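You operate a simulated robot arm through the tools that you are given. There is no shell and no other tool. Be economical: measure what you need, move in short steps, check, and stop when the job is done.

Carry out the task below with a simulated robot arm. There is one attempt and no reset: what you move stays moved.

TASK
Put the jar labelled "coconut oil" from the platform under the open cupboard on the brass dish and the jar labelled "peanut" on the white saucer.
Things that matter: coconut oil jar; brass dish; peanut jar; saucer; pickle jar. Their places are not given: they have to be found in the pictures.

It is judged by the outcome, as a careful person would: the job done as asked, and still so three seconds after it is handed in. It fails if anything else is knocked over, pushed out of place, dropped, spilled or broken.

THE ROBOT
A 7-joint arm with a two-finger parallel gripper, fixed in place. Base frame: the origin is at the foot of the arm, x ahead of it, y to its left, z up; the work surface is at about z = 0. Lengths are in mm, angles in degrees, forces in N, time in s.
With the tool pointing down near the work surface it reaches from about 240 to 620 mm from the base axis. Its first joint turns from -66.0 to 66.0 degrees. Payload 2.6 kg.
Tool frame: the origin (TCP) lies between the finger pads and is the grasp point; the fingertips stand 30 mm ahead of it; z points along the fingers, y is the line along which they close. The gripper opens to 94 mm. The fingers are 28 mm wide and 10 mm thick; the gripper's body (50 by 96 mm) begins 55 mm behind the TCP.
Orientation is that of the tool frame in the base frame, as a unit quaternion [w, x, y, z]. With the fingers straight down and closing along the base's y, the tool's x points along the base's -x, its y along +y and its z along -z.

THE INTERFACE
- The arm moves only by the tool drive_tool. Its argument "steps" is one flat list of numbers, 5 for each row, row after row: the shift along the base's x, y, z in mm, then the turn about the base's z in rad, then the gripper command, from -1 (fully open) to 1 (shut), values between in proportion. In form: [tx, ty, tz, twist, gripper, tx, ty, tz, twist, gripper, ...]. A call has 1 to 20 rows; each row is the pose to reach, as a shift and turn from the pose commanded when the call began. A row lasts 0.2 s, in which the tool goes at most 50 mm and 8.6 degrees; a call with a longer step from one row to the next is refused whole, and so is a gripper value outside its range. A pose out of reach is approached as far as the arm can. The call stops where the force on the tool passes 40 N (or 10 N more than at its start, if that is more) or the arm is blocked; 0.2 s more then pass. The fingers move at their own pace (about 72 mm/s each) and stop on an object; they squeeze with about 38 N. The grip force told is the motor's: it shows also when the fingers shut on nothing. Time passes only in rows, and 0.2 s behind the last, so rows that repeat a pose let the fingers close. It gives the time, the measured TCP pose, the force on the tool (base axes), the opening and the grip force at its end, in the units of the frame above (readings bear some noise).
- Cameras (640 x 400 px; columns grow to the right, rows downward): "scene" is fixed at [52, 441, 551.9]; the picture's right is [-0.73, -0.68, 0.00], its down [-0.44, 0.47, -0.76] and it looks along [0.52, -0.56, -0.65] (base axes); focal length 369 px, centre (320, 200). "wrist" rides on the gripper at [-37, 0, -58] in the tool frame; the picture's right is [0.00, -1.00, 0.00], its down [0.97, 0.00, -0.24] and it looks along [0.24, 0.00, 0.97] (tool axes); focal length 218 px, centre (320, 200).
- camera(camera): a new picture of that camera. No time passes.
- locate(camera, pixels): for up to 12 pixels [column, row] of the newest picture of that camera ("zoom" is the newest enlarged one), the place [x, y, z] in the base frame of the surface seen there, good to about 3 mm, but the place of the scene camera against the robot may be out by one fixed shift of up to 18 mm in any direction. No time passes.
- enlarge(camera, box): a new picture of the part [left, top, right, bottom] of that camera's present view, enlarged. No time passes.
- finish_job(): hands the job in; it is judged then, once.

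Work in short steps. Measure before you move; look again where a grasp or a placing could have gone wrong, and mend it. You have 60 turns and 20 pictures in all, the two below and enlarged ones among them. Open the gripper and draw the arm clear of the work before you hand the job in, unless the task says otherwise; then end with one line.

The tools are called after ">>>" as a command line: name --argument value ..., lists and objects as JSON in quotes. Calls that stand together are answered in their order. drive_tool: Moves the arm, as the interface text tells. Its arguments: {"type":"object","properties":{"steps":{"type":"array","items":{"type":"number"}}},"required":["steps"]} The other tools are called the same way: camera (camera) takes a picture; locate (camera, pixels) gives the place of the surface under pixels of a picture; enlarge (camera, box) takes an enlarged picture of a part of a camera's view; finish_job () hands the job in.

At the start:

```text
clock: 0.0
eef_pos: [267.8, 194.2, 264.1]
tool_rot: [0.0, -0.001, 1.0, 0.0]
ft_force: [0.0, 0.1, 0.4]
gripper_width: 93.9
grip_force: 0.0
```

scene: 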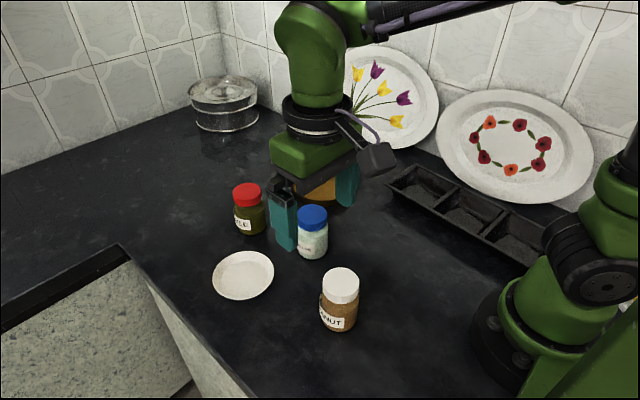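
wrist: 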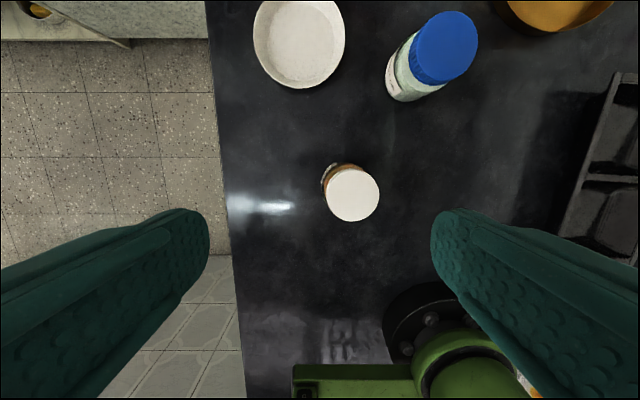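

The scene shows a red-lid jar at (248,208), a blue-lid jar at (312,232), a white-lid "..NUT" jar at (339,300), a saucer at (243,275), and a brass dish behind the gripper at about (320,190). I'll read the labels and measure positions.

>>> enlarge --camera "scene" --box '[200, 150, 400, 350]'

>>> locate --camera "wrist" --pixels '[[353, 195], [332, 195], [375, 195], [353, 175], [353, 217], [445, 48], [298, 45], [255, 40], [343, 40], [298, 85], [300, 3], [560, 10]]'

>>> locate --camera "scene" --pixels '[[340, 282], [312, 215], [247, 191], [243, 275], [214, 277], [273, 270], [320, 190], [335, 325], [311, 254], [252, 228], [160, 290], [220, 375]]'

```text
2.00 times, centred on (300, 250) of scene
```

zoom: 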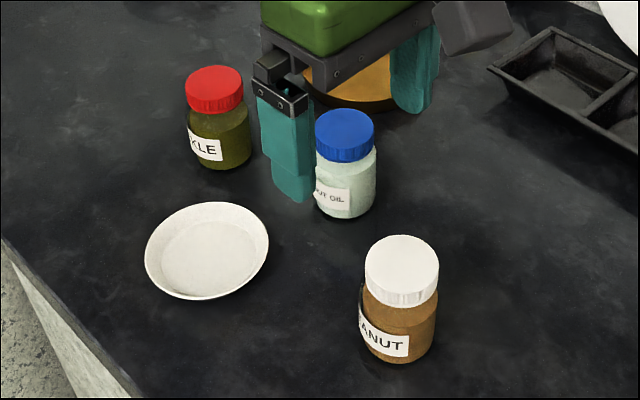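

```text
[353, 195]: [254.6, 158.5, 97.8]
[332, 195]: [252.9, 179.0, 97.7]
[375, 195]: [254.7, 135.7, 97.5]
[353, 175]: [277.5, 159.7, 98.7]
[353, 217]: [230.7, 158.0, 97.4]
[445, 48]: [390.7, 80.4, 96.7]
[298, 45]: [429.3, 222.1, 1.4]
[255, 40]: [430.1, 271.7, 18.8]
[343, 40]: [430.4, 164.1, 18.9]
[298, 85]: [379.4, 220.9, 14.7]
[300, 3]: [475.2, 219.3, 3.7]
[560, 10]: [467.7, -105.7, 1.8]
```

```text
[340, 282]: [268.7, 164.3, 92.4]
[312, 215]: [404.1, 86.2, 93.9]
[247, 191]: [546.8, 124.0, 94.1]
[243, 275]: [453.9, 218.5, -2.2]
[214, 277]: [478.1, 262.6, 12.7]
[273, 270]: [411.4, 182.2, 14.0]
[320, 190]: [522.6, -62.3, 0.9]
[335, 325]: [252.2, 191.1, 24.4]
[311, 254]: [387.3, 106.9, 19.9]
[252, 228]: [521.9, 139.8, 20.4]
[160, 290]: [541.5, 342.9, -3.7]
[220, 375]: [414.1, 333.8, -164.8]
```

Labels are confirmed: blue is "coconut oil", white is "peanut", red is "pickle". The scene camera reads about (+13,+6,-4) off. I'll move at height to get a wrist view of the dish, the saucer and the coconut oil jar.

>>> drive_tool --steps '[25, -30, 10, 0, -1, 50, -60, 20, 0, -1, 75, -90, 30, 0, -1, 100, -120, 40, 0, -1, 100, -120, 40, 0, -1]'

>>> camera --camera "wrist"

>>> camera --camera "scene"

```text
clock: 1.2
eef_pos: [368.1, 74.6, 304.3]
tool_rot: [0.001, -0.001, 1.0, 0.0]
ft_force: [-1.0, 0.2, 0.3]
gripper_width: 94.1
grip_force: 0.0
```

```text
16 pictures are left
```

wrist: 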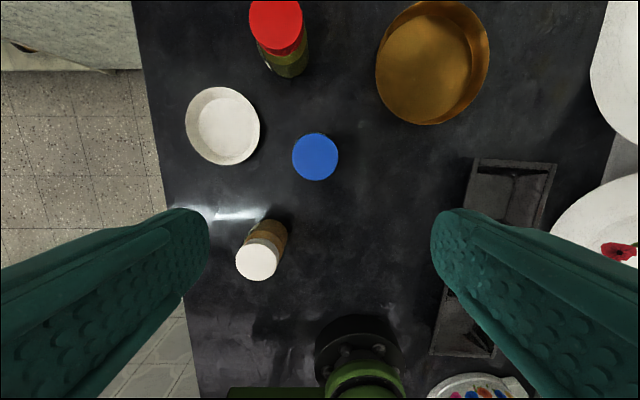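

```text
15 pictures are left
```

scene: 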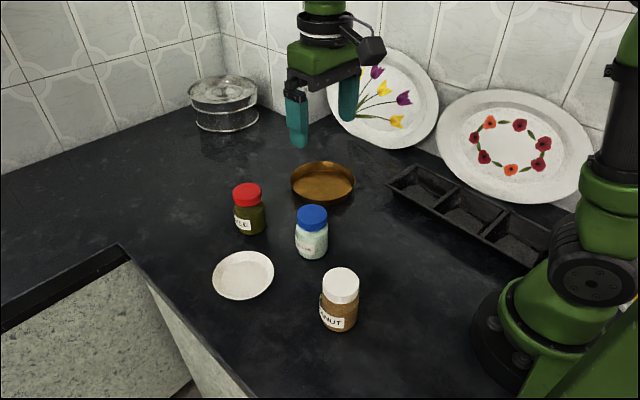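

>>> locate --camera "wrist" --pixels '[[315, 157], [294, 157], [336, 157], [315, 136], [315, 178], [431, 5], [425, 123], [378, 62], [489, 50], [425, 65], [400, 65], [450, 65]]'

>>> locate --camera "wrist" --pixels '[[222, 89], [226, 163], [187, 125], [258, 127], [225, 125], [258, 260], [237, 260], [278, 260], [258, 240], [258, 279], [275, 25], [286, 65]]'

>>> locate --camera "scene" --pixels '[[292, 184], [354, 184], [323, 165], [325, 201], [323, 185], [312, 215], [340, 282], [345, 328], [311, 256]]'

```text
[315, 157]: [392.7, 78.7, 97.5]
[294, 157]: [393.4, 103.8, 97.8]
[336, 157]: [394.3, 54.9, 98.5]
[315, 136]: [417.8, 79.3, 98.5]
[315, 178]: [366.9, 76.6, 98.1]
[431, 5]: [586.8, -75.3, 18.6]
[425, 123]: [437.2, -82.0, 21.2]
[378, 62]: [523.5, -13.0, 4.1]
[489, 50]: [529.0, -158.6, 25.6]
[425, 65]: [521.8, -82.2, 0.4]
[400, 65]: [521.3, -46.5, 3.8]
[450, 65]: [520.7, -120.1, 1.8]
```

```text
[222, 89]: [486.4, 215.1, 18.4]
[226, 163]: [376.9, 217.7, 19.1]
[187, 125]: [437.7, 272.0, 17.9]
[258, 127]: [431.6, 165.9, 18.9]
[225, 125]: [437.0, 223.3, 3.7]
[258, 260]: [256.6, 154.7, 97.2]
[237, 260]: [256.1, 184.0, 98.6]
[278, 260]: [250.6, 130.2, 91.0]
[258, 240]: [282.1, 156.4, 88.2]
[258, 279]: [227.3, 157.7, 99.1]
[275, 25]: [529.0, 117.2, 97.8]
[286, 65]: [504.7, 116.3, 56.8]
```

```text
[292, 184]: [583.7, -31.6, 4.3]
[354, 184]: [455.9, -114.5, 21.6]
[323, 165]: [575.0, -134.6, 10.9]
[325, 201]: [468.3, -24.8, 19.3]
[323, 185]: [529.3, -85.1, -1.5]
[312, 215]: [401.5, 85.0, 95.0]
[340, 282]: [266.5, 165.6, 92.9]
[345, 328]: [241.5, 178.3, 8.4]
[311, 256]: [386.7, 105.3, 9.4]
```

The coconut oil lid is at (393,79) with its top at z 98 and about 50 mm across. The dish centre is (512,-82) with a rim at z≈22. The saucer centre is (432,219) with a rim at z≈19. I'll go down on the coconut oil jar and grip it with the TCP at z≈60.

>>> drive_tool --steps '[12, 2, -30, 0, -1, 25, 4, -70, 0, -1, 25, 4, -110, 0, -1, 25, 4, -140, 0, -1, 25, 4, -170, 0, -1, 25, 4, -195, 0, -1, 25, 4, -215, 0, -1, 25, 4, -232, 0, -1, 25, 4, -242, 0, -1, 25, 4, -242, 0, -1]'

```text
clock: 3.4
eef_pos: [392.4, 78.0, 62.6]
tool_rot: [0.0, 0.001, 1.0, 0.0]
ft_force: [-0.5, 0.1, 0.2]
gripper_width: 94.1
grip_force: 0.0
```

I've reached the grasp pose without contact, so I'll close and lift slightly.

>>> drive_tool --steps '[0, 0, 0, 0, 0, 0, 0, 0, 0, 0.5, 0, 0, 0, 0, 1, 0, 0, 0, 0, 1, 0, 0, 0, 0, 1, 0, 0, 15, 0, 1, 0, 0, 40, 0, 1, 0, 0, 70, 0, 1, 0, 0, 70, 0, 1]'

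>>> camera --camera "scene"

```text
clock: 5.4
eef_pos: [392.6, 78.3, 132.2]
tool_rot: [0.0, 0.0, 1.0, -0.001]
ft_force: [-0.3, 0.2, -4.0]
gripper_width: 65.6
grip_force: 38.2
```

```text
14 pictures are left
```

scene: 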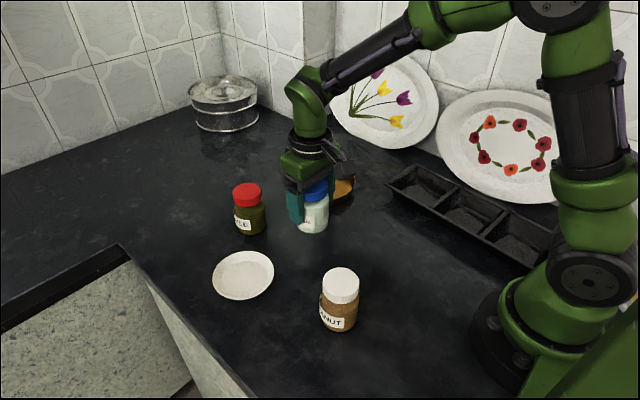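

The jar is lifted (width 65.6, weight about 4 N). I'll carry it over the dish centre (512,-82).

>>> drive_tool --steps '[15, -20, 0, 0, 1, 35, -47, 0, 0, 1, 58, -77, 0, 0, 1, 81, -108, 0, 0, 1, 101, -135, 0, 0, 1, 114, -152, 0, 0, 1, 120, -160, 0, 0, 1, 120, -160, 0, 0, 1, 120, -160, 0, 0, 1]'

>>> camera --camera "scene"

>>> camera --camera "wrist"

```text
clock: 7.4
eef_pos: [513.1, -81.8, 132.0]
tool_rot: [0.0, 0.0, 1.0, 0.001]
ft_force: [-0.7, 0.2, -2.8]
gripper_width: 65.9
grip_force: 38.4
```

```text
13 pictures are left
```

scene: 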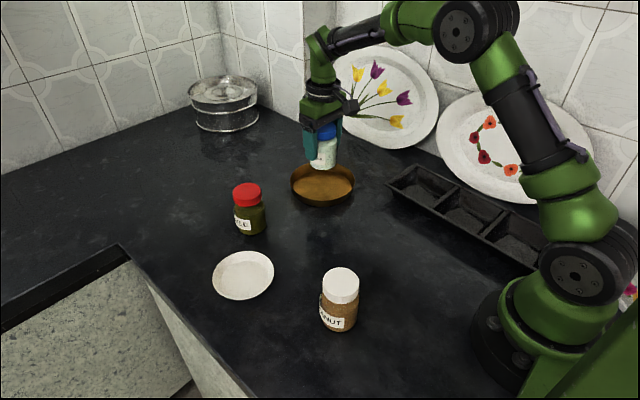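

```text
12 pictures are left
```

wrist: 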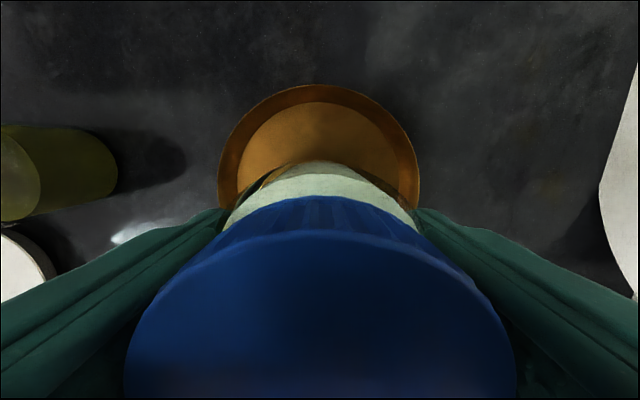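

It's centred over the dish. I'll lower it, slowing near the floor where contact should come at TCP z≈64.

>>> drive_tool --steps '[0, 0, -20, 0, 1, 0, 0, -40, 0, 1, 0, 0, -54, 0, 1, 0, 0, -60, 0, 1, 0, 0, -63, 0, 1, 0, 0, -65, 0, 1, 0, 0, -66, 0, 1, 0, 0, -66, 0, 1]'

```text
clock: 9.2
eef_pos: [513.4, -80.5, 66.4]
tool_rot: [0.0, 0.001, 1.0, 0.0]
ft_force: [-1.0, 0.5, -1.6]
gripper_width: 65.7
grip_force: 37.8
```

>>> drive_tool --steps '[0, 0, -1, 0, 1, 0, 0, -1, 0, 1]'

```text
clock: 9.8
eef_pos: [514.2, -80.9, 67.3]
tool_rot: [0.001, 0.0, 1.0, 0.0]
ft_force: [-4.3, 1.5, 11.4]
gripper_width: 65.6
grip_force: 37.9
```

The jar is resting on the dish floor (force +11 N). I'll open gently and go straight up.

>>> drive_tool --steps '[0, 0, 0, 0, 0.0, 0, 0, 0, 0, -0.6, 0, 0, 0, 0, -0.9, 0, 0, 0, 0, -0.9, 0, 0, 20, 0, -0.9, 0, 0, 60, 0, -0.9, 0, 0, 100, 0, -0.9, 0, 0, 140, 0, -1, 0, 0, 180, 0, -1, 0, 0, 180, 0, -1]'

>>> camera --camera "wrist"

```text
clock: 12.0
eef_pos: [512.7, -80.8, 246.6]
tool_rot: [0.0, 0.0, 1.0, -0.001]
ft_force: [0.4, -0.2, -0.9]
gripper_width: 93.9
grip_force: 0.1
```

```text
11 pictures are left
```

wrist: 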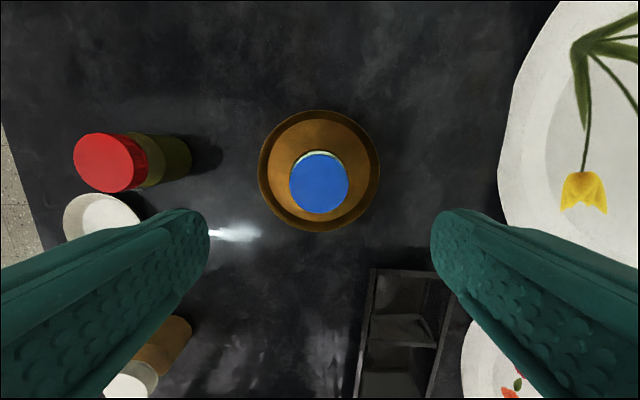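

The coconut oil jar stands upright in the middle of the dish. Now I'll move above the peanut jar at (255,157).

>>> drive_tool --steps '[-15, 14, 0, 0, -1, -40, 37, 0, 0, -1, -70, 65, 0, 0, -1, -100, 92, 0, 0, -1, -130, 120, 0, 0, -1, -160, 148, 0, 0, -1, -190, 176, 0, 0, -1, -220, 203, 0, 0, -1, -245, 226, 0, 0, -1, -257, 238, 0, 0, -1, -257, 238, 0, 0, -1]'

>>> camera --camera "wrist"

```text
clock: 14.4
eef_pos: [256.1, 158.2, 246.5]
tool_rot: [0.0, 0.0, 1.0, 0.0]
ft_force: [0.5, 0.9, -0.1]
gripper_width: 93.7
grip_force: 0.1
```

```text
10 pictures are left
```

wrist: 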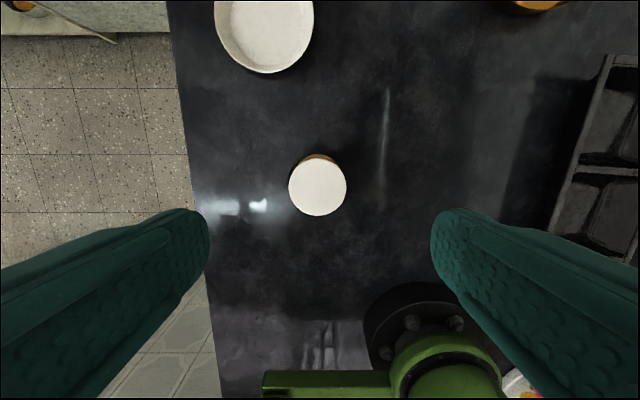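

>>> locate --camera "wrist" --pixels '[[318, 187], [291, 187], [345, 187], [318, 160], [318, 213]]'

```text
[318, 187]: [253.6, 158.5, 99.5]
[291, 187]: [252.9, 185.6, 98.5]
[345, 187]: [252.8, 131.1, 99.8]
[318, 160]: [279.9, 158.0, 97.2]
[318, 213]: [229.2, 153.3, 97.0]
```

The lid centre is at (254,158), so the tool is aligned. I'll descend to z≈60, which should keep the fingertips above the saucer rim when placing.

>>> drive_tool --steps '[-1, 0, -30, 0, -1, -1, 0, -65, 0, -1, -1, 0, -100, 0, -1, -1, 0, -130, 0, -1, -1, 0, -155, 0, -1, -1, 0, -172, 0, -1, -1, 0, -184, 0, -1, -1, 0, -184, 0, -1]'

```text
clock: 16.2
eef_pos: [255.7, 156.8, 61.3]
tool_rot: [0.0, -0.001, 1.0, 0.0]
ft_force: [-0.1, -0.3, 0.7]
gripper_width: 94.0
grip_force: 0.0
```

>>> drive_tool --steps '[0, 0, 0, 0, 0, 0, 0, 0, 0, 0.5, 0, 0, 0, 0, 1, 0, 0, 0, 0, 1, 0, 0, 0, 0, 1, 0, 0, 15, 0, 1, 0, 0, 40, 0, 1, 0, 0, 70, 0, 1, 0, 0, 70, 0, 1]'

```text
clock: 18.2
eef_pos: [253.4, 155.4, 131.7]
tool_rot: [0.0, 0.0, 1.0, 0.001]
ft_force: [-0.7, -0.4, -4.3]
gripper_width: 66.6
grip_force: 38.2
```

It's gripped and lifted. I'll carry it over the saucer centre (432,219).

>>> drive_tool --steps '[20, 7, 0, 0, 1, 50, 17, 0, 0, 1, 85, 30, 0, 0, 1, 120, 42, 0, 0, 1, 150, 52, 0, 0, 1, 170, 59, 0, 0, 1, 177, 62, 0, 0, 1, 177, 62, 0, 0, 1, 177, 62, 0, 0, 1]'

>>> camera --camera "wrist"

>>> camera --camera "scene"

```text
clock: 20.2
eef_pos: [430.7, 219.7, 131.8]
tool_rot: [-0.001, 0.0, 1.0, 0.0]
ft_force: [-0.6, -0.3, -3.7]
gripper_width: 66.6
grip_force: 38.0
```

```text
9 pictures are left
```

wrist: 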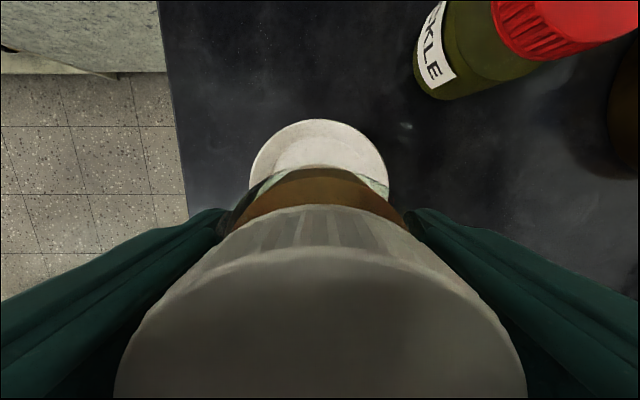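

```text
8 pictures are left
```

scene: 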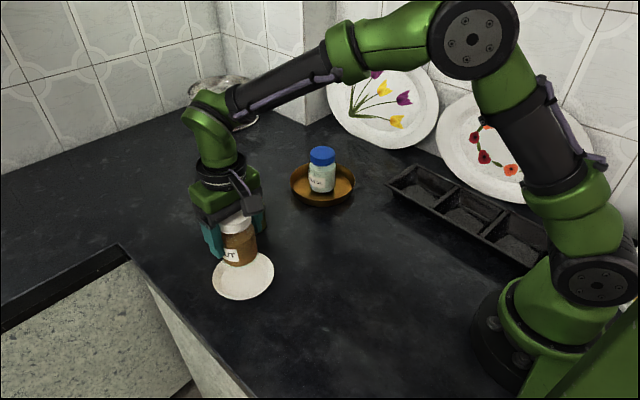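

>>> locate --camera "wrist" --pixels '[[318, 121], [252, 170], [386, 170], [318, 140], [318, 155]]'

>>> locate --camera "scene" --pixels '[[213, 278], [273, 272], [243, 298], [243, 285]]'

```text
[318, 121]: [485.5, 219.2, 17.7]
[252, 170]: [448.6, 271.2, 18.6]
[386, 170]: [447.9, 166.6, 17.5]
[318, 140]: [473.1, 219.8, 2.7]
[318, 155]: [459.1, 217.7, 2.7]
```

```text
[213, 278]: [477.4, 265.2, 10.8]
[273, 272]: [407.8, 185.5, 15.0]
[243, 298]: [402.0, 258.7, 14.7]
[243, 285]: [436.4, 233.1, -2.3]
```

The far rim at x 485 and the sides at y 271/167 confirm a centre of (431,219). I'll lower onto the saucer floor.

>>> drive_tool --steps '[0, 0, -20, 0, 1, 0, 0, -40, 0, 1, 0, 0, -54, 0, 1, 0, 0, -60, 0, 1, 0, 0, -63, 0, 1, 0, 0, -65, 0, 1, 0, 0, -66, 0, 1, 0, 0, -66, 0, 1]'

```text
clock: 22.0
eef_pos: [432.0, 218.5, 64.5]
tool_rot: [0.0, 0.001, 1.0, 0.0]
ft_force: [0.1, 0.0, -3.3]
gripper_width: 66.2
grip_force: 38.0
```

>>> drive_tool --steps '[0, 0, -1, 0, 1, 0, 0, -1, 0, 1]'

```text
clock: 22.6
eef_pos: [432.0, 219.0, 64.5]
tool_rot: [0.0, 0.0, 1.0, 0.0]
ft_force: [-2.3, -0.7, 2.7]
gripper_width: 66.3
grip_force: 38.0
```

It has touched down. I'll open moderately so the fingers stay above the rim, then rise.

>>> drive_tool --steps '[0, 0, 0, 0, 0.0, 0, 0, 0, 0, -0.6, 0, 0, 0, 0, -0.9, 0, 0, 0, 0, -0.9, 0, 0, 20, 0, -0.9, 0, 0, 60, 0, -0.9, 0, 0, 100, 0, -0.9, 0, 0, 140, 0, -1, 0, 0, 180, 0, -1, -30, -20, 200, 0, -1, -60, -60, 210, 0, -1, -90, -95, 210, 0, -1, -110, -120, 210, 0, -1, -110, -120, 210, 0, -1]'

>>> camera --camera "scene"

>>> camera --camera "wrist"

```text
refused: row 11 steps farther than a row can; nothing moved
```

```text
7 pictures are left
```

scene: 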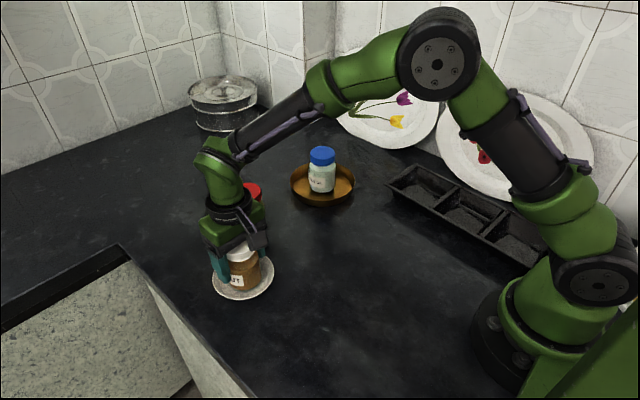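

```text
6 pictures are left
```

wrist: 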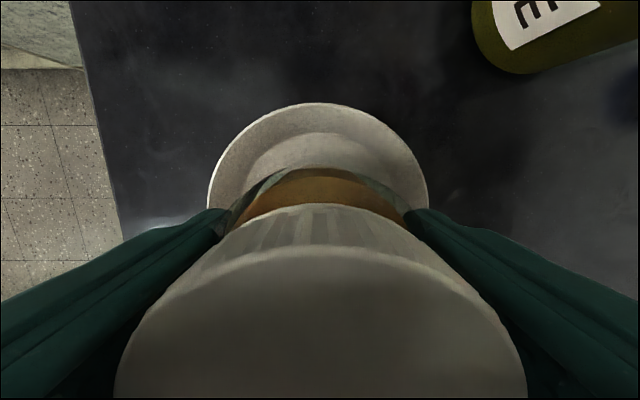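

The call was refused because one row stepped too far, and nothing moved. The jar sits centred on the saucer, so I'll repeat with shorter steps.

>>> drive_tool --steps '[0, 0, 0, 0, 0.0, 0, 0, 0, 0, -0.6, 0, 0, 0, 0, -0.9, 0, 0, 0, 0, -0.9, 0, 0, 20, 0, -0.9, 0, 0, 60, 0, -0.9, 0, 0, 100, 0, -0.9, 0, 0, 140, 0, -1, 0, 0, 180, 0, -1, -15, -15, 200, 0, -1, -40, -40, 210, 0, -1, -65, -65, 210, 0, -1, -90, -90, 210, 0, -1, -110, -110, 210, 0, -1, -110, -110, 210, 0, -1]'

>>> camera --camera "scene"

>>> camera --camera "wrist"

```text
clock: 25.8
eef_pos: [322.9, 108.7, 275.3]
tool_rot: [0.0, 0.0, 1.0, 0.0]
ft_force: [-1.5, -0.1, -0.1]
gripper_width: 94.1
grip_force: 0.1
```

```text
5 pictures are left
```

scene: 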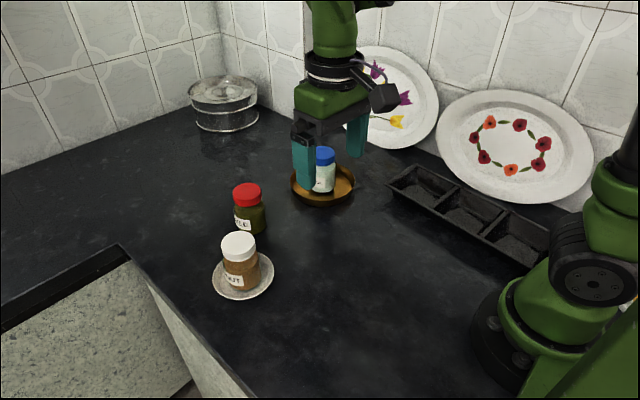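

```text
4 pictures are left
```

wrist: 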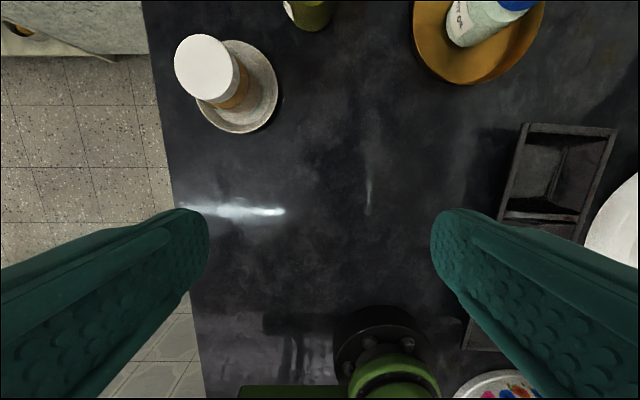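

Both jars stand upright on their targets, the pickle jar has not moved, and the arm is clear with the gripper open. I'll hand the job in.

>>> finish_job

```text
The job is handed in.
```

The coconut oil jar is on the brass dish and the peanut jar is on the white saucer; both are upright and nothing else was disturbed.
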